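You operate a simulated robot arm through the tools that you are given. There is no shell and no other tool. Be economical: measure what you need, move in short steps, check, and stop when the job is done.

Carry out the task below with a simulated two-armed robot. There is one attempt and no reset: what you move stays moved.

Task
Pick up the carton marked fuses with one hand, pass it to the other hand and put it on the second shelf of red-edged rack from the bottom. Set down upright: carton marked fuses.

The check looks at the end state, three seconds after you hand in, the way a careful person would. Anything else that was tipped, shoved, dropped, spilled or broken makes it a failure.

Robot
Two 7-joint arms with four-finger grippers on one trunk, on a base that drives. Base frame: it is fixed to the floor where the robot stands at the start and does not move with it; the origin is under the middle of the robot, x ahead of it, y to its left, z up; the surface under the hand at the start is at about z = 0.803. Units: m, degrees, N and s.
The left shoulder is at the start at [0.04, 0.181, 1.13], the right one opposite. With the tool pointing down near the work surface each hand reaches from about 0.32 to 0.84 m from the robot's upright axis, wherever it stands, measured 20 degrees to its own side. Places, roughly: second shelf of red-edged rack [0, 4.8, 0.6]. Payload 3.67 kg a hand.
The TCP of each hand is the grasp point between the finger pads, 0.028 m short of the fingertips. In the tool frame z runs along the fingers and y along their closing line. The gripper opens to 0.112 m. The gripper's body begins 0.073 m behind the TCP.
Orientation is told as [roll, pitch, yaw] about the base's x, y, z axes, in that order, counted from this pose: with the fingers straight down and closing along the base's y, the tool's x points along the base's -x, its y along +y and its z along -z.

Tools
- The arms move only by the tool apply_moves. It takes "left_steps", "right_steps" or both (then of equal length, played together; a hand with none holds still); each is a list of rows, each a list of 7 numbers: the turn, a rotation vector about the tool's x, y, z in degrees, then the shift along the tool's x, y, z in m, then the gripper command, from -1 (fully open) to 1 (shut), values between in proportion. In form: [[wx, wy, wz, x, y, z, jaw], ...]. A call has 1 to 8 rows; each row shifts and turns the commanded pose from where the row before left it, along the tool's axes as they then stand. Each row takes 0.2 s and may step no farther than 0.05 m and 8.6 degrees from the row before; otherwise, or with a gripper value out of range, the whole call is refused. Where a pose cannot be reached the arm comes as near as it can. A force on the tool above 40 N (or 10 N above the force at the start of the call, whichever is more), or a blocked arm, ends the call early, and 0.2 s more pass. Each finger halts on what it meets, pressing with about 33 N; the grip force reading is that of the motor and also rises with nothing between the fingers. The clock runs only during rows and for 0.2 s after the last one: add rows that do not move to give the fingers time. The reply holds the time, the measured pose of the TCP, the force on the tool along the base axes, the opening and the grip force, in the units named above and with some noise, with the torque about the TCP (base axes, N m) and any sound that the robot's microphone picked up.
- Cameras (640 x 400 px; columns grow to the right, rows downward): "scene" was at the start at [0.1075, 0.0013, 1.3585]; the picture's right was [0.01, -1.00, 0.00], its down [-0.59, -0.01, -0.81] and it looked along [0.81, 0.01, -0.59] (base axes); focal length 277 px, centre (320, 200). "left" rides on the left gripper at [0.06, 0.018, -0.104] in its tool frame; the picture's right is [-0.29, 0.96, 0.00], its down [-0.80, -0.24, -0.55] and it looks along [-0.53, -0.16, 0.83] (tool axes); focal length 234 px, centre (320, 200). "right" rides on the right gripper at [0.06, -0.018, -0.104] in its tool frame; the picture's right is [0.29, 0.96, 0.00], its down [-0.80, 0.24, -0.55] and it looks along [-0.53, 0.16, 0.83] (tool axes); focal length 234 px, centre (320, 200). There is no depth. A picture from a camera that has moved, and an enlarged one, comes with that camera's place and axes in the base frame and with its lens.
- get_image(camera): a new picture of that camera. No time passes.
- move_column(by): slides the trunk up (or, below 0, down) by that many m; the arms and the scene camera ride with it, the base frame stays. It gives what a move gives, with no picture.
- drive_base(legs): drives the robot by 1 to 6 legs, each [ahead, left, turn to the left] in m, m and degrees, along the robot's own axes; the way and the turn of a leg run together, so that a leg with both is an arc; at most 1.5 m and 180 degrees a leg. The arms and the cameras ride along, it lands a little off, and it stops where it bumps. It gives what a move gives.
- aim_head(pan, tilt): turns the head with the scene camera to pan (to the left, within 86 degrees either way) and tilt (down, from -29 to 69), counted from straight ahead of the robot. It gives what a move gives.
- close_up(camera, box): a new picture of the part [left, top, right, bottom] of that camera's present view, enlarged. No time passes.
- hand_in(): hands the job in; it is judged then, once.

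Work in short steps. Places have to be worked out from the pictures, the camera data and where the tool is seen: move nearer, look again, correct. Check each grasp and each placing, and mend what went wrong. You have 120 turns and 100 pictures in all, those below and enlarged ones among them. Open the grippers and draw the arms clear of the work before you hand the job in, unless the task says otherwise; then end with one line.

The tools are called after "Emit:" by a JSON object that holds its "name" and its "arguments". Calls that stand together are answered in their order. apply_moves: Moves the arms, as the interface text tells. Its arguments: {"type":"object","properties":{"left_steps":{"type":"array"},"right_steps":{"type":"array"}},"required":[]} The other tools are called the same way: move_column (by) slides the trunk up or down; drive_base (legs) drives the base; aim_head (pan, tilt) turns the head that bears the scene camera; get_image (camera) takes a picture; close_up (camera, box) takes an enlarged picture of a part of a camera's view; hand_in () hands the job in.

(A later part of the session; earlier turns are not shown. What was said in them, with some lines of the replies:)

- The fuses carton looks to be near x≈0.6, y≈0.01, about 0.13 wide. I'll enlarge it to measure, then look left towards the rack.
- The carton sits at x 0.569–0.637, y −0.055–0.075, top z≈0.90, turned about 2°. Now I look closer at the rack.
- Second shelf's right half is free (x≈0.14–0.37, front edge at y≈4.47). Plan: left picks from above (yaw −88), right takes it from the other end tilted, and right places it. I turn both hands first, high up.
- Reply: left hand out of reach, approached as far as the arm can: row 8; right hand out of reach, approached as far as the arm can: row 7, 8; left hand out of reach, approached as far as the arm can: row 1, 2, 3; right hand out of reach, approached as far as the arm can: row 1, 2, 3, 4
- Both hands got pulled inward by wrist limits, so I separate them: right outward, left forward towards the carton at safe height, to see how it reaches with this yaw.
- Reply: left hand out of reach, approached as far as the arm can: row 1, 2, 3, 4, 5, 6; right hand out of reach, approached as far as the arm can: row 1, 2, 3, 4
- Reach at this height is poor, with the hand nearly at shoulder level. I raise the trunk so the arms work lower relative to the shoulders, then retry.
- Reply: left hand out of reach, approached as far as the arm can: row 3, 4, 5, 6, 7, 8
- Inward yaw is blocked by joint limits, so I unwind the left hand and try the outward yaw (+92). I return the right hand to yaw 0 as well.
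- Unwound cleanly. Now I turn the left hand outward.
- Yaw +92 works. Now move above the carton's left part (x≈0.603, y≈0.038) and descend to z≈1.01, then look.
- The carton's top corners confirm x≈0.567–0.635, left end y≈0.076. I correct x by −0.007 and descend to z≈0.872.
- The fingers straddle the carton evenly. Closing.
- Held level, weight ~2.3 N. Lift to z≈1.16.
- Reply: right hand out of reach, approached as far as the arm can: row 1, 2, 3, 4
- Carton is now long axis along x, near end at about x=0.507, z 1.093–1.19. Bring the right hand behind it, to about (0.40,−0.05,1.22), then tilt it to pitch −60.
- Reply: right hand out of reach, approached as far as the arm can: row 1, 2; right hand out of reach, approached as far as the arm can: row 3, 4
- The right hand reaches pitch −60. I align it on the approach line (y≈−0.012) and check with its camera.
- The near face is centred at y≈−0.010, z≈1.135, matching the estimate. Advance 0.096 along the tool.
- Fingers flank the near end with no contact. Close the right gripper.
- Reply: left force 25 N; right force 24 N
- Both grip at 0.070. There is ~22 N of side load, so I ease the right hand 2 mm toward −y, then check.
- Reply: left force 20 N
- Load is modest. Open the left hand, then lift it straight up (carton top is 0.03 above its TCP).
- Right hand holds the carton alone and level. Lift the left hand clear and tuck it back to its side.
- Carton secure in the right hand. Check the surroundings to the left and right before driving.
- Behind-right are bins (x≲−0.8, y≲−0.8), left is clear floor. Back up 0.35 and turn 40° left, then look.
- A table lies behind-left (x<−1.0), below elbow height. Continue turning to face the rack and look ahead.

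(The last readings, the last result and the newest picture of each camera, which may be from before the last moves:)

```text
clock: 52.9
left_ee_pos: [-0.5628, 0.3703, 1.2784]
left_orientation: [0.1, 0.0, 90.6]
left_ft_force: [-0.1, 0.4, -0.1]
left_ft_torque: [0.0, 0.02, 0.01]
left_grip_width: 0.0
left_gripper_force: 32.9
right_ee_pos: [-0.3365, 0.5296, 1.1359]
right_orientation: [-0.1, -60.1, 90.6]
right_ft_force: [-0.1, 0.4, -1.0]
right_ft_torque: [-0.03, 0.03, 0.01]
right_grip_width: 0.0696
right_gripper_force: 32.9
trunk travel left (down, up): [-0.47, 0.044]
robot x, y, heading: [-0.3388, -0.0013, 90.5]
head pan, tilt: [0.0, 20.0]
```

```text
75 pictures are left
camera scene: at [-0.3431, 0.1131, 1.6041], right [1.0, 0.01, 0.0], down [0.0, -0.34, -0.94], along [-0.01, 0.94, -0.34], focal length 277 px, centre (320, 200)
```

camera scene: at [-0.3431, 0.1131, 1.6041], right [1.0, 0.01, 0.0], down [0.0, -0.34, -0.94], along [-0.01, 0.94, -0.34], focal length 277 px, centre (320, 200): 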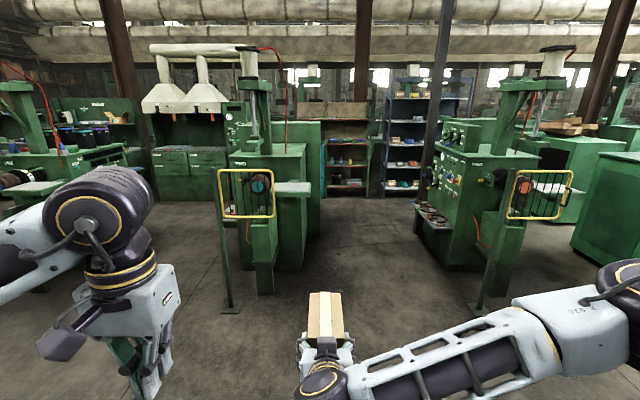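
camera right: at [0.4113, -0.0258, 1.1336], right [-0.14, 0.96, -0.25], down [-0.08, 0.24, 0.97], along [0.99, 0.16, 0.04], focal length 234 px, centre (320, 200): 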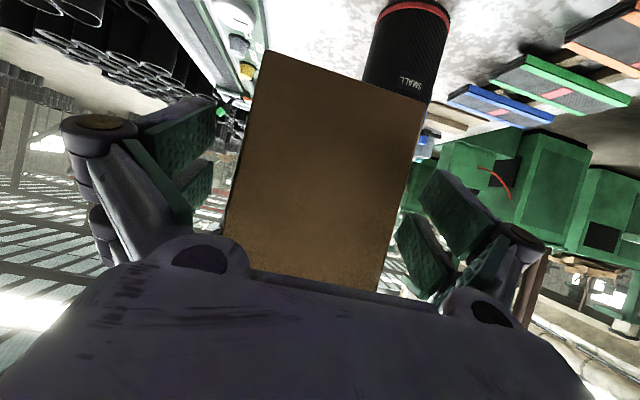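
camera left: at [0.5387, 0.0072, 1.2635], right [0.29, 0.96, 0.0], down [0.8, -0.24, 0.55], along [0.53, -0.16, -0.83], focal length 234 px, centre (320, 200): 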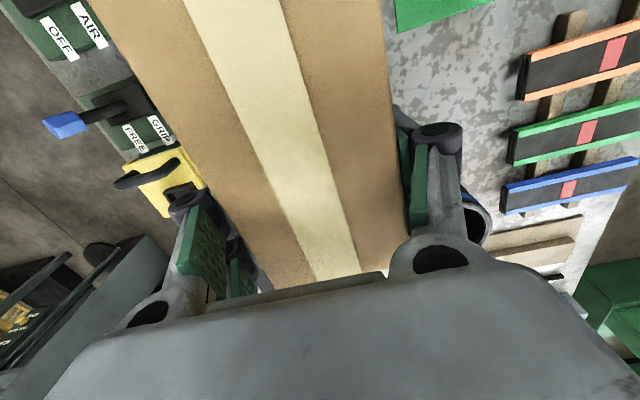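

The aisle spans x≈−0.5…0.67. Extend both arms forward to pull the elbows in before driving through.

Emit:
{"name": "apply_moves", "arguments": {"right_steps": [[0, 0, 0, -0.0224, -0.02, 0.031, 1], [0, 0, 0, -0.0224, -0.02, 0.031, 1], [0, 0, 0, -0.0224, -0.02, 0.031, 1], [0, 0, 0, -0.0224, -0.02, 0.031, 1], [0, 0, 0, -0.0224, -0.02, 0.031, 1], [0, 0, 0, 0, 0, 0, 1]], "left_steps": [[0, 0, 0, -0.04, -0.01, 0, 1], [0, 0, 0, -0.04, -0.01, 0, 1], [0, 0, 0, -0.04, -0.01, 0, 1], [0, 0, 0, -0.04, 0, 0, 1], [0, 0, 0, -0.04, 0, 0, 1], [0, 0, 0, -0.03, 0, 0, 1]]}}

Emit:
{"name": "get_image", "arguments": {"camera": "scene"}}

```text
clock: 54.3
left_ee_pos: [-0.5338, 0.6005, 1.2799]
left_orientation: [0.0, 0.0, 90.7]
left_ft_force: [0.1, -0.3, -0.8]
left_ft_torque: [0.0, 0.01, 0.01]
left_grip_width: 0.0002
left_gripper_force: 33.6
right_ee_pos: [-0.2376, 0.7201, 1.1517]
right_orientation: [-0.1, -60.0, 90.6]
right_ft_force: [0.1, -0.6, -1.8]
right_ft_torque: [-0.04, -0.02, -0.05]
right_grip_width: 0.0696
right_gripper_force: 33.1
trunk travel left (down, up): [-0.47, 0.044]
robot x, y, heading: [-0.3411, -0.0028, 90.7]
head pan, tilt: [0.0, 20.0]
```

```text
74 pictures are left
camera scene: at [-0.343, 0.1136, 1.6041], right [1.0, 0.01, 0.0], down [0.0, -0.34, -0.94], along [-0.01, 0.94, -0.34], focal length 277 px, centre (320, 200)
```

scene: 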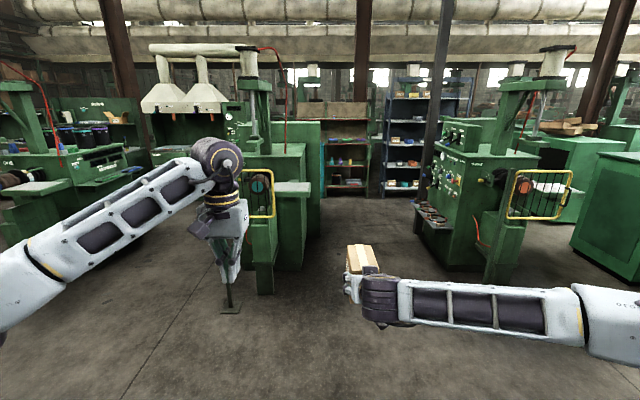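

At elbow height the clear aisle is about x −0.4…0.9, so I drive its centre line x≈0.2: ahead 1.0, then sideways right 0.54.

Emit:
{"name": "drive_base", "arguments": {"legs": [[1.0, 0, -0.6], [0, -0.54, 0]]}}

Emit:
{"name": "get_image", "arguments": {"camera": "scene"}}

```text
clock: 62.3
left_ee_pos: [-0.0432, 1.5985, 1.2803]
left_orientation: [-0.2, 0.0, 92.2]
left_ft_force: [-0.1, 0.1, -0.1]
left_ft_torque: [-0.01, 0.05, 0.0]
left_grip_width: 0.0
left_gripper_force: 33.1
right_ee_pos: [0.2494, 1.7267, 1.1533]
right_orientation: [-0.2, -60.0, 92.3]
right_ft_force: [-0.4, 0.0, -2.2]
right_ft_torque: [-0.01, -0.02, -0.02]
right_grip_width: 0.0696
right_gripper_force: 32.9
trunk travel left (down, up): [-0.47, 0.044]
robot x, y, heading: [0.1676, 1.0054, 92.2]
head pan, tilt: [0.0, 20.0]
```

```text
73 pictures are left
camera scene: at [0.1604, 1.1166, 1.6041], right [1.0, 0.04, 0.0], down [0.01, -0.34, -0.94], along [-0.04, 0.94, -0.34], focal length 277 px, centre (320, 200)
```

scene: 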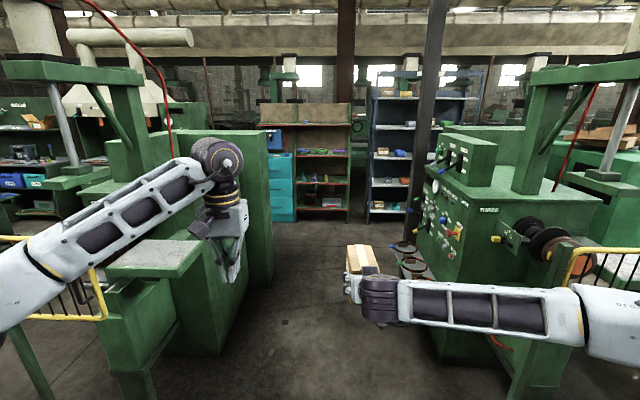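

Corridor is about x −0.38…0.83; left elbow needs tucking. I stretch the left arm further forward to bring its elbow in, then check.

Emit:
{"name": "apply_moves", "arguments": {"left_steps": [[0, 0, 0, -0.03, -0.01, 0.02, 1], [0, 0, 0, -0.03, -0.01, 0.02, 1], [0, 0, 0, -0.03, -0.01, 0.02, 1], [0, 0, 0, -0.03, -0.01, 0.02, 1], [0, 0, 0, -0.03, 0, 0.02, 1], [0, 0, 0, -0.03, 0, 0.02, 1], [0, 0, 0, -0.03, 0, 0, 1]]}}

Emit:
{"name": "get_image", "arguments": {"camera": "scene"}}

```text
clock: 63.9
left_ee_pos: [-0.008, 1.781, 1.1599]
left_orientation: [0.0, -0.1, 91.9]
left_ft_force: [1.7, -0.1, 1.0]
left_ft_torque: [0.06, 0.19, -0.03]
left_grip_width: 0.0
left_gripper_force: 33.0
left hand out of reach, approached as far as the arm can: row 7
right_ee_pos: [0.2516, 1.7251, 1.1521]
right_orientation: [0.0, -60.0, 92.1]
right_ft_force: [-0.3, 0.4, -0.7]
right_ft_torque: [-0.04, 0.0, 0.02]
right_grip_width: 0.0696
right_gripper_force: 33.4
trunk travel left (down, up): [-0.47, 0.044]
robot x, y, heading: [0.1652, 1.0004, 92.5]
head pan, tilt: [0.0, 20.0]
```

```text
72 pictures are left
camera scene: at [0.163, 1.1162, 1.6041], right [1.0, 0.04, 0.0], down [0.01, -0.34, -0.94], along [-0.04, 0.94, -0.34], focal length 277 px, centre (320, 200)
```

scene: 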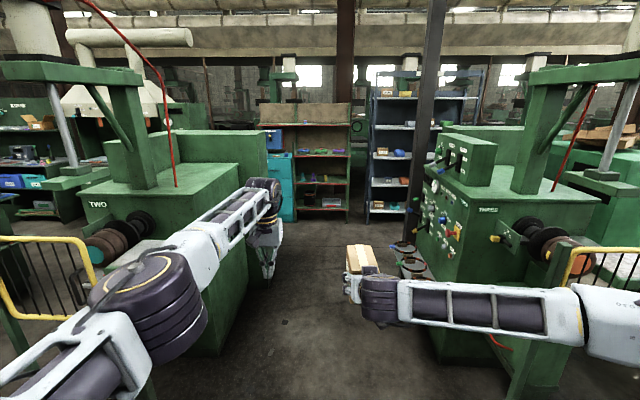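

Left elbow is now well in. Straighten heading and drive ahead 1.2.

Emit:
{"name": "drive_base", "arguments": {"legs": [[0, 0, -2.2], [1.2, 0, 0]]}}

Emit:
{"name": "get_image", "arguments": {"camera": "scene"}}

```text
clock: 70.4
left_ee_pos: [0.0788, 2.9674, 1.1599]
left_orientation: [0.0, 0.1, 87.3]
left_ft_force: [-1.9, 0.3, -0.2]
left_ft_torque: [0.01, -0.01, 0.0]
left_grip_width: 0.0
left_gripper_force: 32.6
right_ee_pos: [0.3327, 2.8906, 1.1524]
right_orientation: [-0.1, -60.0, 87.5]
right_ft_force: [0.8, 0.2, -0.3]
right_ft_torque: [-0.08, -0.02, 0.02]
right_grip_width: 0.0694
right_gripper_force: 33.1
trunk travel left (down, up): [-0.47, 0.044]
robot x, y, heading: [0.1922, 2.1782, 87.6]
head pan, tilt: [0.0, 20.0]
```

```text
71 pictures are left
camera scene: at [0.1948, 2.2902, 1.6042], right [1.0, -0.04, 0.0], down [-0.01, -0.34, -0.94], along [0.04, 0.94, -0.34], focal length 277 px, centre (320, 200)
```

scene: 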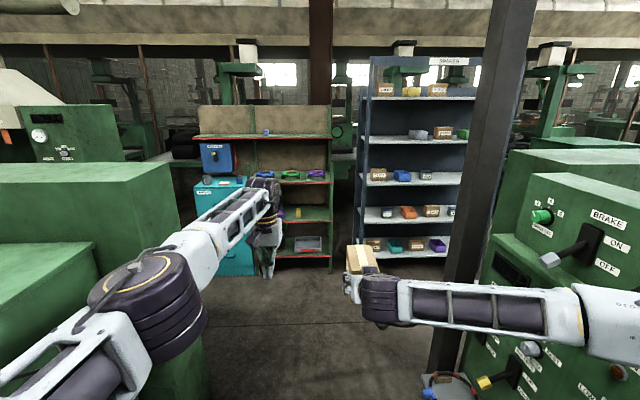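

Right side is close to machine levers, so I correct heading, shift left 0.08, and go ahead 0.8.

Emit:
{"name": "drive_base", "arguments": {"legs": [[0, 0.08, 2.4], [0.8, 0, 0]]}}

Emit:
{"name": "get_image", "arguments": {"camera": "scene"}}

```text
clock: 75.4
left_ee_pos: [-0.0119, 3.7553, 1.1595]
left_orientation: [0.0, 0.1, 88.7]
left_ft_force: [0.4, -0.2, 0.4]
left_ft_torque: [0.03, -0.01, 0.01]
left_grip_width: 0.0
left_gripper_force: 33.5
right_ee_pos: [0.2458, 3.6831, 1.152]
right_orientation: [-0.1, -60.0, 88.8]
right_ft_force: [-0.2, -0.3, -1.6]
right_ft_torque: [-0.06, -0.03, -0.02]
right_grip_width: 0.0695
right_gripper_force: 33.3
trunk travel left (down, up): [-0.47, 0.044]
robot x, y, heading: [0.1192, 2.9677, 88.8]
head pan, tilt: [0.0, 20.0]
```

```text
70 pictures are left
camera scene: at [0.1203, 3.0798, 1.6042], right [1.0, -0.02, 0.0], down [-0.01, -0.34, -0.94], along [0.02, 0.94, -0.34], focal length 277 px, centre (320, 200)
```

scene: 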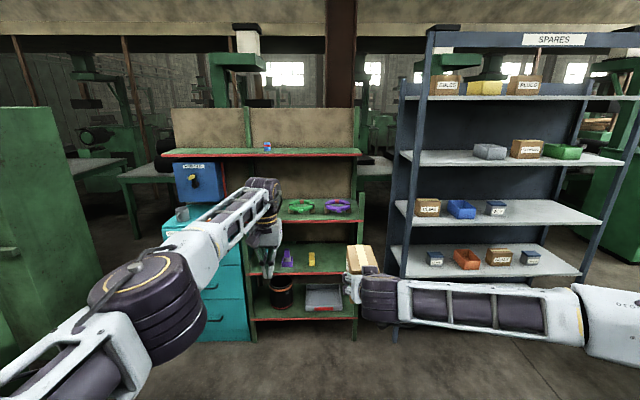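

Second shelf's front edge is at about y≈4.5 and the free span is x≈0.14–0.37. Move ahead 0.45 with a slight right shift, past the left panel, then retract the left arm.

Emit:
{"name": "drive_base", "arguments": {"legs": [[0.45, -0.1, 1.2]]}}

Emit:
{"name": "aim_head", "arguments": {"pan": 60, "tilt": 25}}

Emit:
{"name": "get_image", "arguments": {"camera": "scene"}}

```text
clock: 78.2
left_ee_pos: [0.0711, 4.1972, 1.1588]
left_orientation: [0.0, -0.1, 90.1]
left_ft_force: [0.3, 0.1, -0.4]
left_ft_torque: [0.03, -0.01, 0.0]
left_grip_width: 0.0
left_gripper_force: 32.9
right_ee_pos: [0.3282, 4.1332, 1.1527]
right_orientation: [-0.1, -60.0, 90.3]
right_ft_force: [0.2, 0.2, -1.9]
right_ft_torque: [-0.08, -0.04, 0.01]
right_grip_width: 0.0696
right_gripper_force: 32.7
trunk travel left (down, up): [-0.47, 0.044]
robot x, y, heading: [0.2246, 3.4126, 90.4]
head pan, tilt: [0.0, 20.0]
```

```text
clock: 79.5
left_ee_pos: [0.071, 4.1968, 1.16]
left_orientation: [-0.1, 0.0, 90.3]
left_ft_force: [0.3, 0.3, -0.1]
left_ft_torque: [-0.02, 0.02, 0.0]
left_grip_width: 0.0
left_gripper_force: 33.1
right_ee_pos: [0.328, 4.1318, 1.1525]
right_orientation: [-0.1, -60.0, 90.4]
right_ft_force: [-0.1, -0.5, -1.5]
right_ft_torque: [-0.08, -0.01, 0.01]
right_grip_width: 0.0694
right_gripper_force: 33.4
trunk travel left (down, up): [-0.47, 0.044]
robot x, y, heading: [0.2214, 3.4134, 90.7]
head pan, tilt: [60.0, 25.0]
```

```text
69 pictures are left
camera scene: at [0.1406, 3.4797, 1.596], right [0.5, 0.87, 0.0], down [0.37, -0.21, -0.91], along [-0.79, 0.45, -0.42], focal length 277 px, centre (320, 200)
```

scene: 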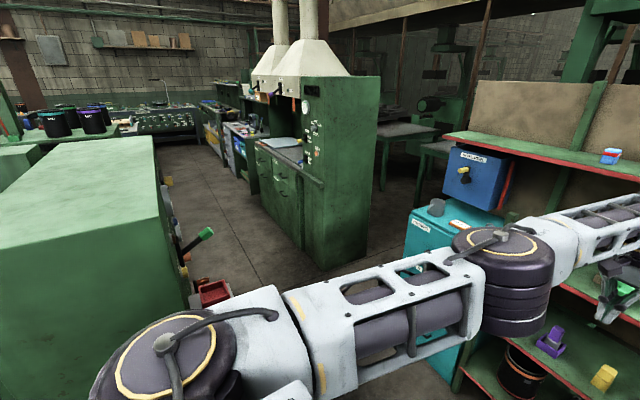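

The left machine ends at y≈3.55. Another 0.13 ahead clears it, then I retract the left arm.

Emit:
{"name": "drive_base", "arguments": {"legs": [[0.13, 0, 0]]}}

Emit:
{"name": "apply_moves", "arguments": {"left_steps": [[0, 0, 0, 0.04, -0.01, -0.01, 1], [0, 0, 0, 0.04, -0.01, -0.01, 1], [0, 0, 0, 0.04, -0.01, -0.01, 1], [0, 0, 0, 0.04, 0, -0.01, 1], [0, 0, 0, 0.04, 0, -0.01, 1]]}}

Emit:
{"name": "get_image", "arguments": {"camera": "scene"}}

```text
clock: 80.8
left_ee_pos: [0.0684, 4.3288, 1.1609]
left_orientation: [0.1, 0.0, 90.3]
left_ft_force: [-0.4, -0.1, -0.2]
left_ft_torque: [0.05, -0.01, 0.03]
left_grip_width: 0.0
left_gripper_force: 32.8
right_ee_pos: [0.3264, 4.2643, 1.1544]
right_orientation: [-0.1, -60.0, 90.2]
right_ft_force: [-0.1, -0.5, -0.7]
right_ft_torque: [-0.05, -0.01, 0.01]
right_grip_width: 0.0698
right_gripper_force: 32.6
trunk travel left (down, up): [-0.47, 0.044]
robot x, y, heading: [0.2206, 3.5458, 90.1]
head pan, tilt: [60.0, 25.0]
```

```text
clock: 82.0
left_ee_pos: [0.0962, 4.1311, 1.2072]
left_orientation: [-0.3, 0.3, 91.2]
left_ft_force: [5.4, -8.2, 1.2]
left_ft_torque: [0.8, 0.56, -0.01]
left_grip_width: 0.0001
left_gripper_force: 33.2
left hand out of reach, approached as far as the arm can: row 1
right_ee_pos: [0.3253, 4.265, 1.1536]
right_orientation: [-0.2, -60.0, 90.5]
right_ft_force: [-1.6, -0.3, -1.8]
right_ft_torque: [-0.08, -0.03, -0.04]
right_grip_width: 0.0697
right_gripper_force: 33.6
trunk travel left (down, up): [-0.47, 0.044]
robot x, y, heading: [0.2229, 3.5436, 90.4]
head pan, tilt: [60.0, 25.0]
```

```text
68 pictures are left
camera scene: at [0.1376, 3.612, 1.596], right [0.49, 0.87, 0.0], down [0.37, -0.21, -0.91], along [-0.79, 0.45, -0.42], focal length 277 px, centre (320, 200)
```

scene: 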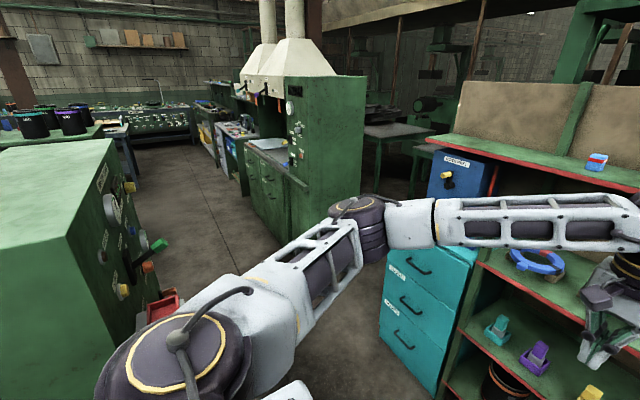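

The left hand shows an ~10 N reading, so I hold still for a moment to see whether it was just motion lag, and look at the hand.

Emit:
{"name": "apply_moves", "arguments": {"left_steps": [[0, 0, 0, 0, 0, 0, 1]]}}

Emit:
{"name": "aim_head", "arguments": {"pan": 20, "tilt": 30}}

Emit:
{"name": "get_image", "arguments": {"camera": "scene"}}

```text
clock: 82.4
left_ee_pos: [0.1002, 4.1286, 1.2082]
left_orientation: [0.0, 0.0, 90.3]
left_ft_force: [-0.1, -0.1, 0.1]
left_ft_torque: [-0.03, 0.03, -0.02]
left_grip_width: 0.0
left_gripper_force: 32.6
right_ee_pos: [0.3274, 4.2666, 1.1516]
right_orientation: [-0.1, -59.9, 90.5]
right_ft_force: [-0.2, 0.4, -1.3]
right_ft_torque: [-0.04, 0.06, -0.04]
right_grip_width: 0.0697
right_gripper_force: 32.6
trunk travel left (down, up): [-0.47, 0.044]
robot x, y, heading: [0.2214, 3.5469, 90.6]
head pan, tilt: [60.0, 25.0]
```

```text
clock: 83.5
left_ee_pos: [0.1004, 4.1274, 1.2088]
left_orientation: [-0.1, 0.1, 90.3]
left_ft_force: [-0.6, -0.4, 0.6]
left_ft_torque: [0.01, 0.02, 0.0]
left_grip_width: 0.0001
left_gripper_force: 32.2
right_ee_pos: [0.327, 4.2643, 1.1523]
right_orientation: [0.0, -60.1, 90.3]
right_ft_force: [-0.7, 0.0, -1.4]
right_ft_torque: [-0.07, 0.01, -0.01]
right_grip_width: 0.0696
right_gripper_force: 32.2
trunk travel left (down, up): [-0.47, 0.044]
robot x, y, heading: [0.2213, 3.5463, 90.2]
head pan, tilt: [20.0, 30.0]
```

```text
67 pictures are left
camera scene: at [0.1881, 3.6519, 1.5881], right [0.94, 0.35, 0.0], down [0.17, -0.47, -0.87], along [-0.3, 0.81, -0.5], focal length 277 px, centre (320, 200)
```

scene: 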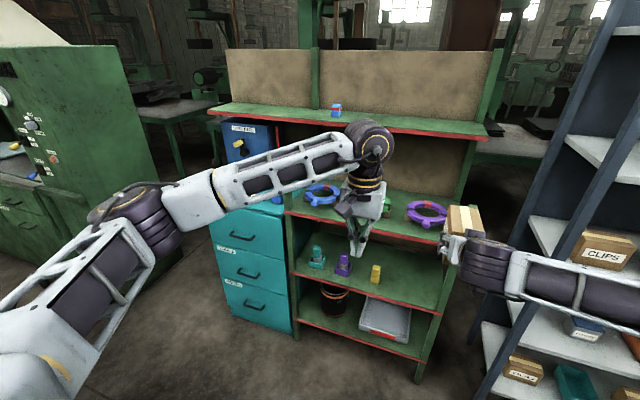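

Just lag; no contact. Retract the left hand a further 0.2 and tuck.

Emit:
{"name": "apply_moves", "arguments": {"left_steps": [[0, 0, 0, 0.025, 0, 0, 1], [0, 0, 0, 0.025, 0, 0, 1], [0, 0, 0, 0.025, 0, 0, 1], [0, 0, 0, 0.025, 0, 0, 1], [0, 0, 0, 0.025, 0, 0, 1], [0, 0, 0, 0.025, 0, 0, 1], [0, 0, 0, 0.025, 0, 0, 1], [0, 0, 0, 0.0, 0, 0, 1]]}}

Emit:
{"name": "aim_head", "arguments": {"pan": 0, "tilt": 35}}

Emit:
{"name": "get_image", "arguments": {"camera": "scene"}}

```text
clock: 85.3
left_ee_pos: [0.1025, 3.9569, 1.2111]
left_orientation: [0.0, 0.0, 90.4]
left_ft_force: [0.2, 0.0, -0.3]
left_ft_torque: [-0.03, 0.02, 0.03]
left_grip_width: 0.0
left_gripper_force: 33.1
right_ee_pos: [0.3262, 4.2668, 1.153]
right_orientation: [-0.1, -60.0, 90.4]
right_ft_force: [-0.1, 0.5, -1.7]
right_ft_torque: [-0.05, 0.03, -0.02]
right_grip_width: 0.0696
right_gripper_force: 32.7
trunk travel left (down, up): [-0.47, 0.044]
robot x, y, heading: [0.2183, 3.5445, 90.5]
head pan, tilt: [20.0, 30.0]
```

```text
clock: 86.1
left_ee_pos: [0.1014, 3.9559, 1.2109]
left_orientation: [0.0, 0.0, 90.2]
left_ft_force: [-0.1, -0.6, 0.0]
left_ft_torque: [-0.03, -0.03, 0.02]
left_grip_width: 0.0
left_gripper_force: 32.9
right_ee_pos: [0.3272, 4.265, 1.153]
right_orientation: [-0.1, -60.0, 90.3]
right_ft_force: [0.9, 0.1, -1.0]
right_ft_torque: [-0.06, -0.04, -0.01]
right_grip_width: 0.0693
right_gripper_force: 32.6
trunk travel left (down, up): [-0.47, 0.044]
robot x, y, heading: [0.222, 3.5449, 90.5]
head pan, tilt: [0.0, 35.0]
```

```text
66 pictures are left
camera scene: at [0.2188, 3.655, 1.5803], right [1.0, 0.01, 0.0], down [0.0, -0.57, -0.82], along [-0.01, 0.82, -0.57], focal length 277 px, centre (320, 200)
```

scene: 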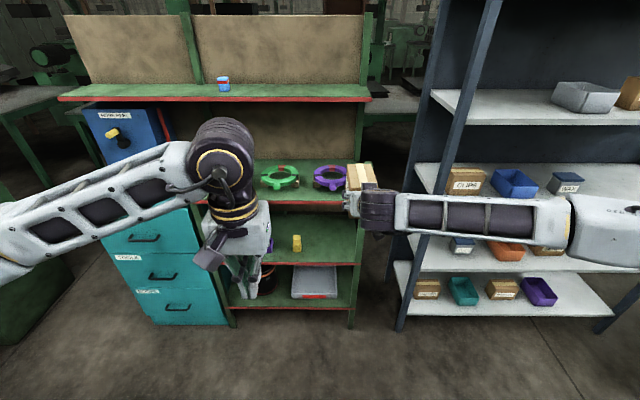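

Left arm is tucked. Enlarge the rack's free part for precise shelf measurement.

Emit:
{"name": "close_up", "arguments": {"camera": "scene", "box": [230, 190, 390, 320]}}

```text
3.08 times, centred on (310, 255) of scene
camera zoom: at [0.2188, 3.655, 1.5803], right [1.0, 0.01, 0.0], down [0.0, -0.57, -0.82], along [-0.01, 0.82, -0.57], focal length 853 px, centre (351, 31)
```

zoom: 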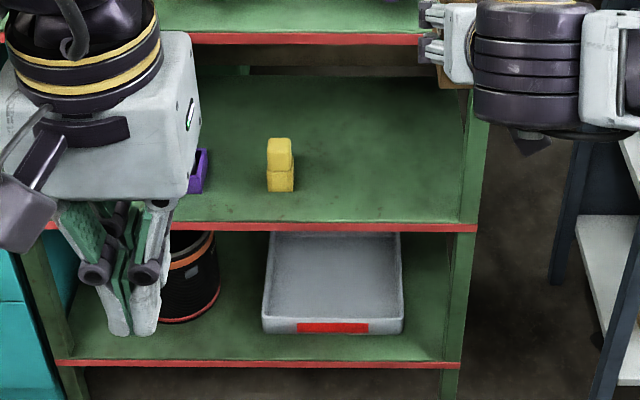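

Shelf 2 surface: z≈0.575, front edge y≈4.57, free x 0.115–0.375. Lower the trunk 0.44 in front of the rack.

Emit:
{"name": "move_column", "arguments": {"by": -0.44}}

Emit:
{"name": "apply_moves", "arguments": {"right_steps": [[0, 0, 0, 0.005, 0.015, -0.003, 1], [0, 0, 0, 0.005, 0.015, -0.003, 1], [0, 0, 0, 0.005, 0.01, -0.003, 1], [0, 0, 0, 0, 0, 0, 1]]}}

Emit:
{"name": "get_image", "arguments": {"camera": "scene"}}

Emit:
{"name": "get_image", "arguments": {"camera": "right"}}

```text
refused: -0.44 is not a number from -0.4 to 0.4
```

```text
clock: 87.1
left_ee_pos: [0.1008, 3.9581, 1.2106]
left_orientation: [0.0, 0.0, 90.4]
left_ft_force: [-0.1, -0.3, 0.0]
left_ft_torque: [0.0, 0.0, -0.01]
left_grip_width: 0.0
left_gripper_force: 33.4
right_ee_pos: [0.2892, 4.2522, 1.1453]
right_orientation: [-0.1, -60.0, 90.3]
right_ft_force: [0.5, -0.3, -1.1]
right_ft_torque: [-0.04, 0.03, -0.01]
right_grip_width: 0.0696
right_gripper_force: 32.8
trunk travel left (down, up): [-0.47, 0.044]
robot x, y, heading: [0.2208, 3.5463, 90.3]
head pan, tilt: [0.0, 35.0]
```

```text
64 pictures are left
camera scene: at [0.2191, 3.6553, 1.5803], right [1.0, 0.01, 0.0], down [0.0, -0.57, -0.82], along [-0.01, 0.82, -0.57], focal length 277 px, centre (320, 200)
```

scene: 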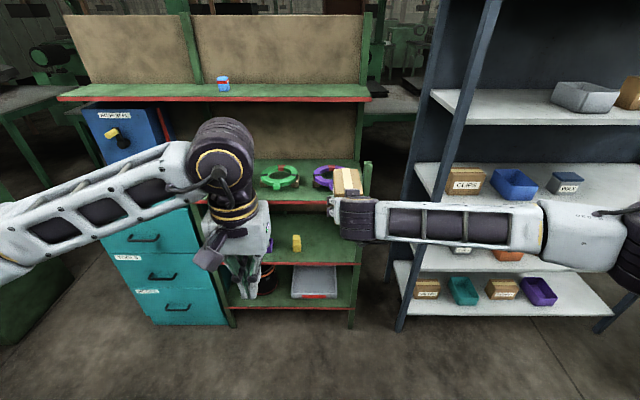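

```text
63 pictures are left
camera right: at [0.3074, 4.1312, 1.1428], right [-0.96, -0.15, -0.25], down [-0.24, -0.08, 0.97], along [-0.16, 0.99, 0.04], focal length 234 px, centre (320, 200)
```

right: 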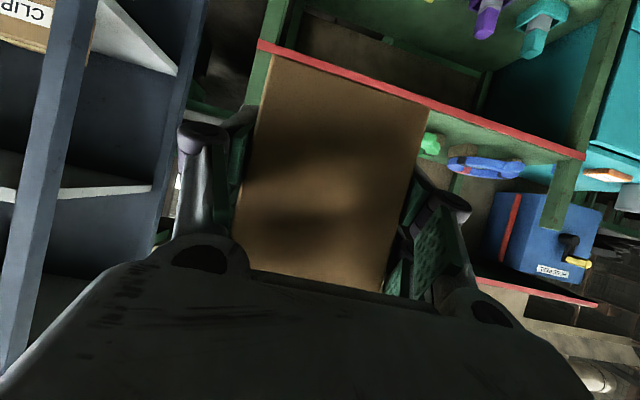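

Carton still level and centred in the grip. Lower the trunk in two parts (0.30, then 0.12).

Emit:
{"name": "move_column", "arguments": {"by": -0.3}}

Emit:
{"name": "get_image", "arguments": {"camera": "scene"}}

Emit:
{"name": "move_column", "arguments": {"by": -0.12}}

Emit:
{"name": "get_image", "arguments": {"camera": "scene"}}

Emit:
{"name": "get_image", "arguments": {"camera": "right"}}

```text
clock: 90.1
left_ee_pos: [0.102, 3.9567, 0.9119]
left_orientation: [0.1, 0.0, 90.4]
left_ft_force: [-0.6, -0.1, 0.4]
left_ft_torque: [-0.02, 0.01, -0.01]
left_grip_width: 0.0
left_gripper_force: 33.1
right_ee_pos: [0.2892, 4.2503, 0.844]
right_orientation: [0.0, -60.1, 90.2]
right_ft_force: [-0.4, -0.8, -1.6]
right_ft_torque: [-0.06, 0.02, 0.02]
right_grip_width: 0.0696
right_gripper_force: 33.0
trunk travel left (down, up): [-0.17, 0.344]
robot x, y, heading: [0.2186, 3.5473, 90.1]
head pan, tilt: [0.0, 35.0]
```

```text
62 pictures are left
camera scene: at [0.219, 3.6549, 1.2802], right [1.0, 0.01, 0.0], down [0.0, -0.57, -0.82], along [-0.01, 0.82, -0.57], focal length 277 px, centre (320, 200)
```

scene: 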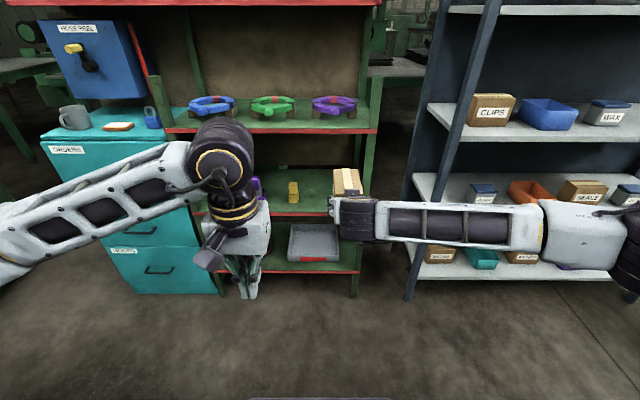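

```text
clock: 91.6
left_ee_pos: [0.1017, 3.9571, 0.7906]
left_orientation: [0.0, -0.1, 90.3]
left_ft_force: [-0.6, -0.1, 0.0]
left_ft_torque: [0.04, 0.02, 0.03]
left_grip_width: 0.0
left_gripper_force: 33.0
right_ee_pos: [0.2889, 4.2518, 0.7234]
right_orientation: [0.0, -60.0, 90.3]
right_ft_force: [0.1, -0.5, -0.9]
right_ft_torque: [-0.02, 0.0, -0.02]
right_grip_width: 0.0697
right_gripper_force: 33.2
trunk travel left (down, up): [-0.05, 0.464]
robot x, y, heading: [0.2191, 3.5457, 90.7]
head pan, tilt: [0.0, 35.0]
```

```text
61 pictures are left
camera scene: at [0.219, 3.6547, 1.1589], right [1.0, 0.01, 0.0], down [0.0, -0.57, -0.82], along [-0.01, 0.82, -0.57], focal length 277 px, centre (320, 200)
```

scene: 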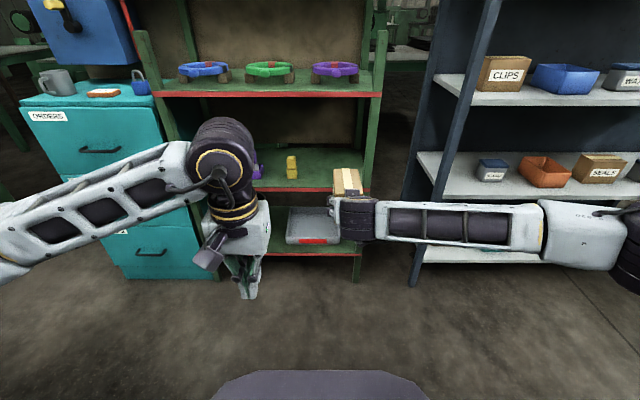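

```text
60 pictures are left
camera right: at [0.3073, 4.1309, 0.7217], right [-0.96, -0.15, -0.25], down [-0.24, -0.08, 0.97], along [-0.16, 0.99, 0.04], focal length 234 px, centre (320, 200)
```

right: 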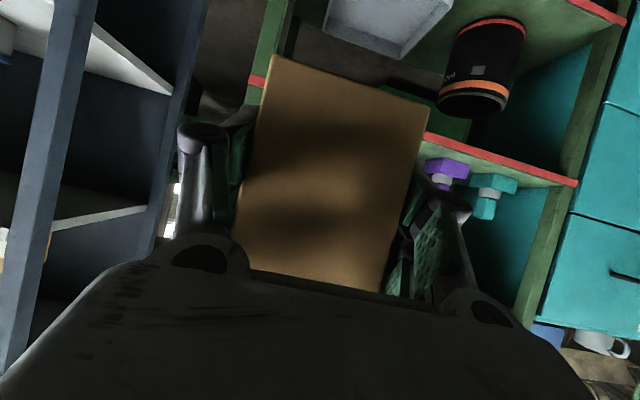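

Two trunk heights give shelf z≈0.583, edge y≈4.565. Carton bottom is at ≈0.68. Lower the hand by 0.03, then drive ahead 0.2 with a 0.035 left shift and check.

Emit:
{"name": "apply_moves", "arguments": {"right_steps": [[0, 0, 0, 0.013, 0, 0.0075, 1], [0, 0, 0, 0.013, 0, 0.0075, 1], [0, 0, 0, 0, 0, 0, 1]]}}

Emit:
{"name": "drive_base", "arguments": {"legs": [[0.2, 0.035, -0.4]]}}

Emit:
{"name": "get_image", "arguments": {"camera": "scene"}}

Emit:
{"name": "get_image", "arguments": {"camera": "right"}}

```text
clock: 92.4
left_ee_pos: [0.1007, 3.9566, 0.79]
left_orientation: [-0.1, 0.0, 90.3]
left_ft_force: [0.6, -0.5, 0.6]
left_ft_torque: [0.03, 0.01, -0.01]
left_grip_width: 0.0
left_gripper_force: 32.9
right_ee_pos: [0.2896, 4.2514, 0.6928]
right_orientation: [0.0, -60.1, 90.3]
right_ft_force: [0.0, -0.3, -0.7]
right_ft_torque: [-0.07, 0.02, -0.04]
right_grip_width: 0.0698
right_gripper_force: 33.3
trunk travel left (down, up): [-0.05, 0.464]
robot x, y, heading: [0.2264, 3.5499, 90.4]
head pan, tilt: [0.0, 35.0]
```

```text
clock: 94.1
left_ee_pos: [0.0689, 4.1631, 0.7894]
left_orientation: [0.0, 0.1, 89.8]
left_ft_force: [0.8, 0.7, 0.6]
left_ft_torque: [-0.02, -0.01, -0.03]
left_grip_width: 0.0001
left_gripper_force: 32.8
right_ee_pos: [0.2604, 4.4553, 0.693]
right_orientation: [-0.1, -59.9, 89.8]
right_ft_force: [-0.4, 0.8, -2.2]
right_ft_torque: [-0.04, -0.03, 0.01]
right_grip_width: 0.0696
right_gripper_force: 33.1
trunk travel left (down, up): [-0.05, 0.464]
robot x, y, heading: [0.1807, 3.7491, 90.1]
head pan, tilt: [0.0, 35.0]
```

```text
59 pictures are left
camera scene: at [0.183, 3.8606, 1.1587], right [1.0, 0.0, 0.0], down [0.0, -0.57, -0.82], along [0.0, 0.82, -0.57], focal length 277 px, centre (320, 200)
```

scene: 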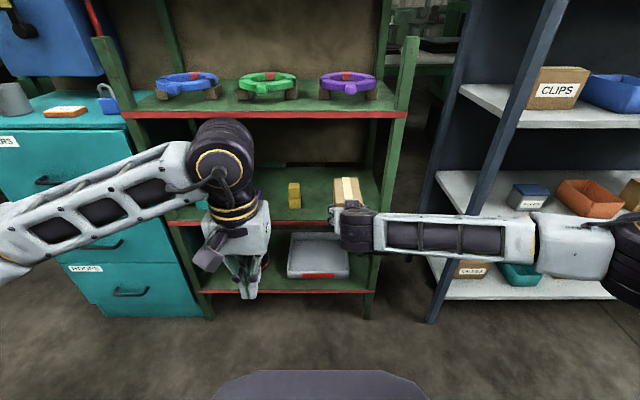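

```text
58 pictures are left
camera right: at [0.2773, 4.3353, 0.6915], right [-0.96, -0.14, -0.25], down [-0.24, -0.08, 0.97], along [-0.16, 0.99, 0.04], focal length 234 px, centre (320, 200)
```

right: 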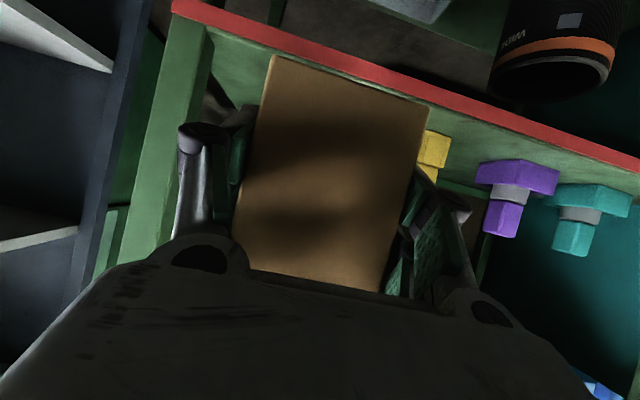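

Carton bottom clears the shelf lip (z≈0.579 by this view). Drive ahead another 0.21, nudging left 0.01.

Emit:
{"name": "drive_base", "arguments": {"legs": [[0.21, 0.01, 0]]}}

Emit:
{"name": "get_image", "arguments": {"camera": "scene"}}

Emit:
{"name": "get_image", "arguments": {"camera": "right"}}

```text
clock: 95.8
left_ee_pos: [0.0576, 4.3717, 0.789]
left_orientation: [-0.1, 0.0, 89.9]
left_ft_force: [1.0, 0.4, -0.5]
left_ft_torque: [-0.05, 0.02, 0.0]
left_grip_width: 0.0001
left_gripper_force: 32.9
right_ee_pos: [0.2469, 4.6643, 0.6934]
right_orientation: [-0.2, -59.9, 90.0]
right_ft_force: [-0.2, 0.3, -0.6]
right_ft_torque: [-0.04, 0.02, 0.02]
right_grip_width: 0.0696
right_gripper_force: 32.7
trunk travel left (down, up): [-0.05, 0.464]
robot x, y, heading: [0.1725, 3.9616, 90.0]
head pan, tilt: [0.0, 35.0]
```

```text
57 pictures are left
camera scene: at [0.1731, 4.0701, 1.1587], right [1.0, 0.0, 0.0], down [0.0, -0.57, -0.82], along [0.0, 0.82, -0.57], focal length 277 px, centre (320, 200)
```

scene: 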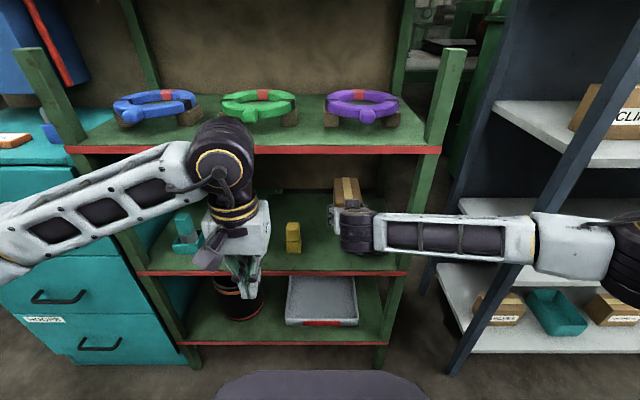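

```text
56 pictures are left
camera right: at [0.2655, 4.5451, 0.6915], right [-0.96, -0.14, -0.25], down [-0.24, -0.08, 0.97], along [-0.16, 0.99, 0.04], focal length 234 px, centre (320, 200)
```

right: 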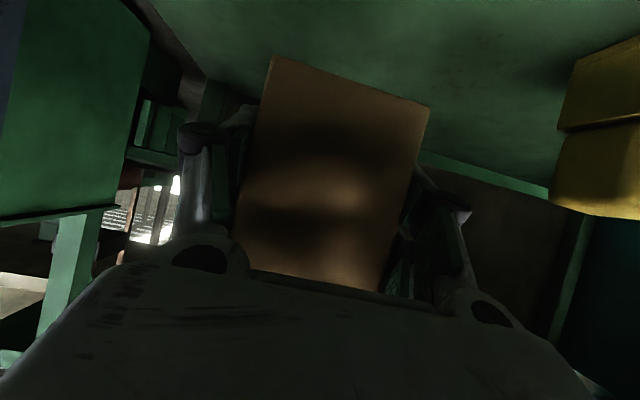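

Carton is well over the shelf, near end at y≈4.64. Lower 0.055 gently, then creep.

Emit:
{"name": "apply_moves", "arguments": {"right_steps": [[0, 0, 0, 0.0104, 0, 0.006, 1], [0, 0, 0, 0.0104, 0, 0.006, 1], [0, 0, 0, 0.0104, 0, 0.006, 1], [0, 0, 0, 0.0104, 0, 0.006, 1], [0, 0, 0, 0.006, 0, 0.0035, 1], [0, 0, 0, 0, 0, 0, 1]]}}

Emit:
{"name": "close_up", "arguments": {"camera": "scene", "box": [260, 160, 420, 290]}}

Emit:
{"name": "get_image", "arguments": {"camera": "right"}}

```text
clock: 97.2
left_ee_pos: [0.0564, 4.3711, 0.7902]
left_orientation: [0.1, 0.0, 90.0]
left_ft_force: [0.0, -0.2, 0.3]
left_ft_torque: [-0.01, 0.02, 0.01]
left_grip_width: 0.0
left_gripper_force: 33.1
right_ee_pos: [0.2484, 4.6646, 0.6388]
right_orientation: [0.0, -60.0, 90.0]
right_ft_force: [-0.3, 0.6, -0.5]
right_ft_torque: [-0.04, -0.02, -0.01]
right_grip_width: 0.0698
right_gripper_force: 32.6
trunk travel left (down, up): [-0.05, 0.464]
robot x, y, heading: [0.1755, 3.9613, 90.1]
head pan, tilt: [0.0, 35.0]
```

```text
3.08 times, centred on (340, 225) of scene
camera zoom: at [0.1732, 4.0688, 1.1588], right [1.0, 0.0, 0.0], down [0.0, -0.57, -0.82], along [0.0, 0.82, -0.57], focal length 853 px, centre (258, 123)
```

zoom: 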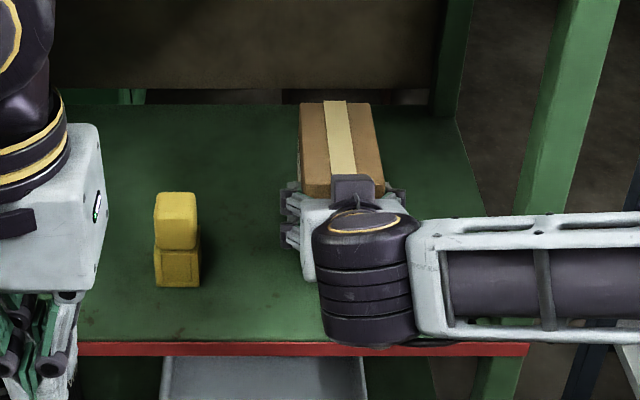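

```text
54 pictures are left
camera right: at [0.266, 4.5452, 0.6374], right [-0.96, -0.14, -0.25], down [-0.24, -0.08, 0.97], along [-0.16, 0.99, 0.04], focal length 234 px, centre (320, 200)
```

right: 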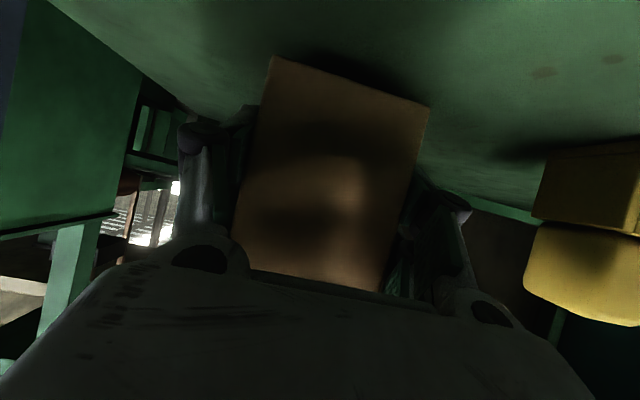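

No contact yet. Creep down in 4 mm rows.

Emit:
{"name": "apply_moves", "arguments": {"right_steps": [[0, 0, 0, 0.0035, 0, 0.002, 1], [0, 0, 0, 0.0035, 0, 0.002, 1], [0, 0, 0, 0, 0, 0, 1]]}}

Emit:
{"name": "apply_moves", "arguments": {"right_steps": [[0, 0, 0, 0.0026, 0, 0.0015, 1], [0, 0, 0, 0, 0, 0, 1]]}}

```text
clock: 98.0
left_ee_pos: [0.0578, 4.3713, 0.7886]
left_orientation: [0.0, 0.0, 90.0]
left_ft_force: [-1.0, -0.5, 0.1]
left_ft_torque: [0.01, -0.02, -0.01]
left_grip_width: 0.0001
left_gripper_force: 32.7
right_ee_pos: [0.2481, 4.6625, 0.6298]
right_orientation: [0.0, -60.0, 90.0]
right_ft_force: [0.3, 0.3, -0.8]
right_ft_torque: [-0.03, -0.02, 0.04]
right_grip_width: 0.0696
right_gripper_force: 33.1
trunk travel left (down, up): [-0.05, 0.464]
robot x, y, heading: [0.173, 3.9596, 90.2]
head pan, tilt: [0.0, 35.0]
```

```text
clock: 98.5
left_ee_pos: [0.0572, 4.3712, 0.7899]
left_orientation: [0.0, -0.1, 89.9]
left_ft_force: [-0.2, -0.1, 0.7]
left_ft_torque: [-0.01, 0.02, 0.01]
left_grip_width: 0.0
left_gripper_force: 32.8
right_ee_pos: [0.2475, 4.6646, 0.6273]
right_orientation: [0.0, -60.1, 90.0]
right_ft_force: [-0.2, 1.0, 1.1]
right_ft_torque: [0.21, 0.06, 0.02]
right_grip_width: 0.0696
right_gripper_force: 33.2
trunk travel left (down, up): [-0.05, 0.464]
robot x, y, heading: [0.1742, 3.9585, 90.3]
head pan, tilt: [0.0, 35.0]
```

First contact (+1.1 N, torque shift). One more 2 mm to seat it.

Emit:
{"name": "apply_moves", "arguments": {"right_steps": [[0, 0, 0, 0.0017, 0, 0.001, 1], [0, 0, 0, 0, 0, 0, 1]]}}

Emit:
{"name": "get_image", "arguments": {"camera": "right"}}

```text
clock: 99.2
left_ee_pos: [0.0579, 4.3707, 0.7899]
left_orientation: [0.0, 0.0, 90.0]
left_ft_force: [0.4, 0.0, -0.3]
left_ft_torque: [0.0, 0.01, -0.02]
left_grip_width: 0.0001
left_gripper_force: 32.7
right_ee_pos: [0.246, 4.6644, 0.6267]
right_orientation: [0.0, -60.2, 90.0]
right_ft_force: [0.5, 1.3, 8.5]
right_ft_torque: [1.1, 0.0, -0.04]
right_grip_width: 0.0695
right_gripper_force: 32.9
trunk travel left (down, up): [-0.05, 0.464]
robot x, y, heading: [0.1737, 3.954, 89.8]
head pan, tilt: [0.0, 35.0]
```

```text
53 pictures are left
camera right: at [0.2649, 4.5443, 0.6259], right [-0.96, -0.14, -0.25], down [-0.24, -0.08, 0.97], along [-0.16, 0.99, 0.05], focal length 234 px, centre (320, 200)
```

right: 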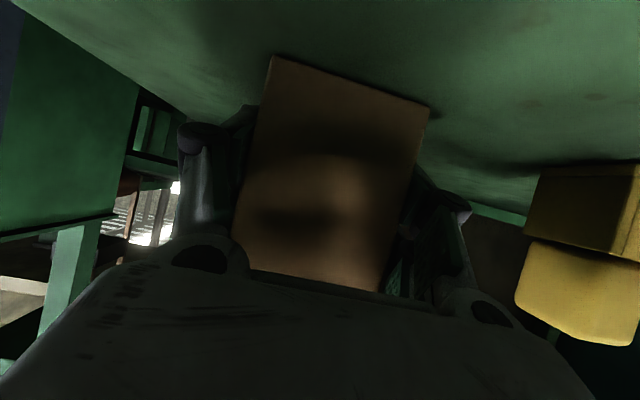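

Seated with 8.5 N at the far edge (slight nose-down). Open gently to let it settle.

Emit:
{"name": "apply_moves", "arguments": {"right_steps": [[0, 0, 0, 0, 0, 0, 0.3], [0, 0, 0, 0, 0, 0, 0.0], [0, 0, 0, 0, 0, 0, -0.4], [0, 0, 0, 0, 0, 0, -0.4]]}}

Emit:
{"name": "get_image", "arguments": {"camera": "right"}}

Emit:
{"name": "close_up", "arguments": {"camera": "scene", "box": [260, 160, 420, 290]}}

```text
clock: 100.2
left_ee_pos: [0.0576, 4.3706, 0.7896]
left_orientation: [-0.1, 0.0, 90.0]
left_ft_force: [-0.9, 0.4, 0.3]
left_ft_torque: [0.02, 0.0, -0.01]
left_grip_width: 0.0
left_gripper_force: 33.0
right_ee_pos: [0.2466, 4.6627, 0.6253]
right_orientation: [-0.1, -59.9, 90.0]
right_ft_force: [0.9, 0.1, -0.9]
right_ft_torque: [0.0, -0.05, -0.02]
right_grip_width: 0.0785
right_gripper_force: 0.1
trunk travel left (down, up): [-0.05, 0.464]
robot x, y, heading: [0.1725, 3.959, 89.9]
head pan, tilt: [0.0, 35.0]
```

```text
52 pictures are left
camera right: at [0.2651, 4.5437, 0.6234], right [-0.96, -0.14, -0.25], down [-0.24, -0.08, 0.97], along [-0.16, 0.99, 0.04], focal length 234 px, centre (320, 200)
```

right: 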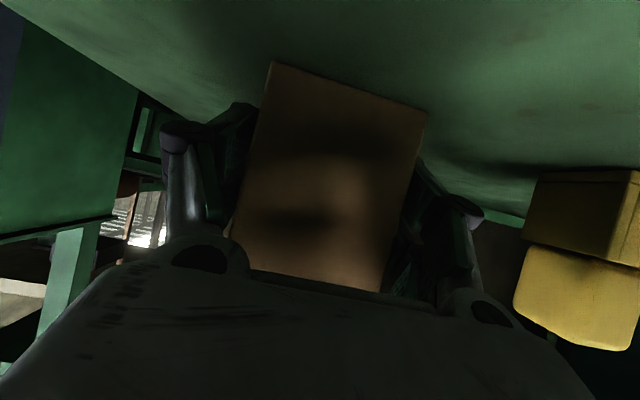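

```text
3.08 times, centred on (340, 225) of scene
camera zoom: at [0.1732, 4.0689, 1.1588], right [1.0, 0.0, 0.0], down [0.0, -0.57, -0.82], along [0.0, 0.82, -0.57], focal length 853 px, centre (258, 123)
```

zoom: 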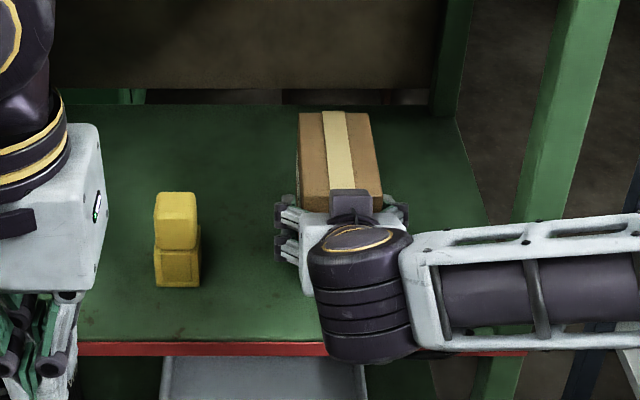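

It settled flat. Open wider and withdraw back along the tool axis.

Emit:
{"name": "apply_moves", "arguments": {"right_steps": [[0, 0, 0, 0, 0, 0, -0.8], [0, 0, 0, 0, 0, 0, -0.8], [0, 0, 0, 0, 0, -0.015, -0.8], [0, 0, 0, 0, 0, -0.03, -0.8], [0, 0, 0, 0, 0, -0.03, -0.8], [0, 0, 0, 0, 0, -0.03, -0.8], [0, 0, 0, 0, 0, 0, -0.8]]}}

Emit:
{"name": "get_image", "arguments": {"camera": "right"}}

Emit:
{"name": "get_image", "arguments": {"camera": "scene"}}

```text
clock: 101.8
left_ee_pos: [0.0564, 4.3706, 0.7896]
left_orientation: [0.0, 0.0, 90.0]
left_ft_force: [0.1, -0.4, 0.4]
left_ft_torque: [-0.03, 0.0, 0.0]
left_grip_width: 0.0
left_gripper_force: 32.5
right_ee_pos: [0.2479, 4.5731, 0.6763]
right_orientation: [-0.1, -60.0, 89.9]
right_ft_force: [-0.3, 0.2, -0.3]
right_ft_torque: [0.0, 0.01, 0.01]
right_grip_width: 0.1008
right_gripper_force: 0.2
trunk travel left (down, up): [-0.05, 0.464]
robot x, y, heading: [0.1733, 3.9624, 90.0]
head pan, tilt: [0.0, 35.0]
```

```text
50 pictures are left
camera right: at [0.2664, 4.4539, 0.6759], right [-0.96, -0.14, -0.25], down [-0.24, -0.08, 0.97], along [-0.16, 0.99, 0.04], focal length 234 px, centre (320, 200)
```

right: 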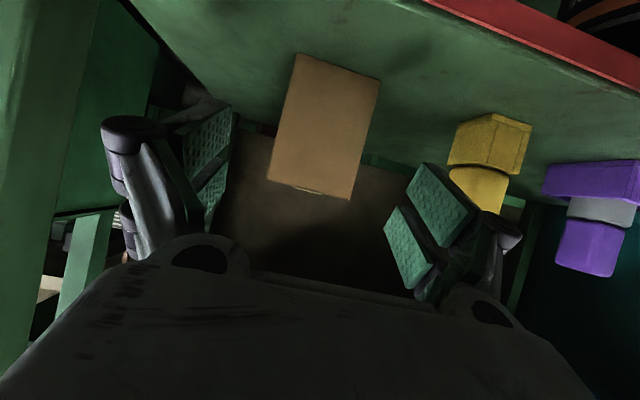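

```text
49 pictures are left
camera scene: at [0.1731, 4.0689, 1.1588], right [1.0, 0.0, 0.0], down [0.0, -0.57, -0.82], along [0.0, 0.82, -0.57], focal length 277 px, centre (320, 200)
```

scene: 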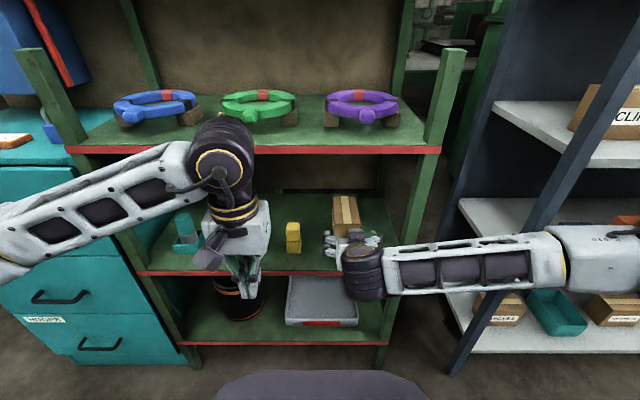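

The carton stands upright and free. Back away 0.22, open the left gripper, and take a final look.

Emit:
{"name": "drive_base", "arguments": {"legs": [[-0.22, 0, 0]]}}

Emit:
{"name": "apply_moves", "arguments": {"left_steps": [[0, 0, 0, 0, 0, 0, -1], [0, 0, 0, 0, 0, 0, -1], [0, 0, 0, 0, 0, 0, -1]], "right_steps": [[0, 0, 0, 0, 0, 0, -1], [0, 0, 0, 0, 0, 0, -1], [0, 0, 0, 0, 0, 0, -1]]}}

Emit:
{"name": "get_image", "arguments": {"camera": "scene"}}

Emit:
{"name": "get_image", "arguments": {"camera": "right"}}

```text
clock: 103.5
left_ee_pos: [0.0578, 4.1412, 0.7895]
left_orientation: [0.0, -0.1, 89.7]
left_ft_force: [-1.6, -0.1, 0.7]
left_ft_torque: [0.03, 0.0, 0.0]
left_grip_width: 0.0
left_gripper_force: 33.1
right_ee_pos: [0.2504, 4.3445, 0.678]
right_orientation: [0.0, -60.1, 89.9]
right_ft_force: [-0.2, 0.2, 1.1]
right_ft_torque: [0.0, -0.02, 0.02]
right_grip_width: 0.1009
right_gripper_force: 0.0
trunk travel left (down, up): [-0.05, 0.464]
robot x, y, heading: [0.1739, 3.7263, 89.8]
head pan, tilt: [0.0, 35.0]
```

```text
clock: 104.3
left_ee_pos: [0.0584, 4.1425, 0.7898]
left_orientation: [0.1, 0.0, 89.8]
left_ft_force: [-0.1, 0.0, 0.0]
left_ft_torque: [0.0, 0.01, 0.01]
left_grip_width: 0.1043
left_gripper_force: 0.1
right_ee_pos: [0.2501, 4.345, 0.6771]
right_orientation: [0.0, -60.0, 89.9]
right_ft_force: [0.4, 0.3, -0.5]
right_ft_torque: [0.02, -0.03, 0.01]
right_grip_width: 0.1119
right_gripper_force: 0.1
trunk travel left (down, up): [-0.05, 0.464]
robot x, y, heading: [0.1742, 3.7342, 90.1]
head pan, tilt: [0.0, 35.0]
```

```text
48 pictures are left
camera scene: at [0.1734, 3.8398, 1.1589], right [1.0, 0.0, 0.0], down [0.0, -0.57, -0.82], along [0.0, 0.82, -0.57], focal length 277 px, centre (320, 200)
```

scene: 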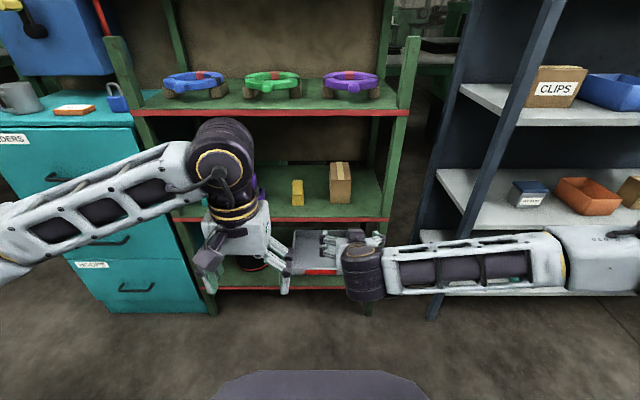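

```text
47 pictures are left
camera right: at [0.2679, 4.2249, 0.6759], right [-0.96, -0.14, -0.25], down [-0.24, -0.08, 0.97], along [-0.16, 0.99, 0.04], focal length 234 px, centre (320, 200)
```

right: 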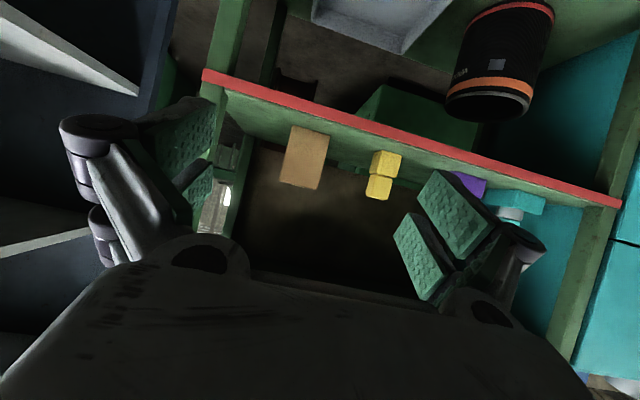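

The carton is upright on the second shelf, nothing nearby has moved, and both grippers are open and clear. Handing in.

Emit:
{"name": "hand_in", "arguments": {}}

```text
The job is handed in.
```

The fuses carton was picked up with the left hand, passed to the right, and now stands upright on the second shelf from the bottom of the red-edged rack; I saw nothing else disturbed.
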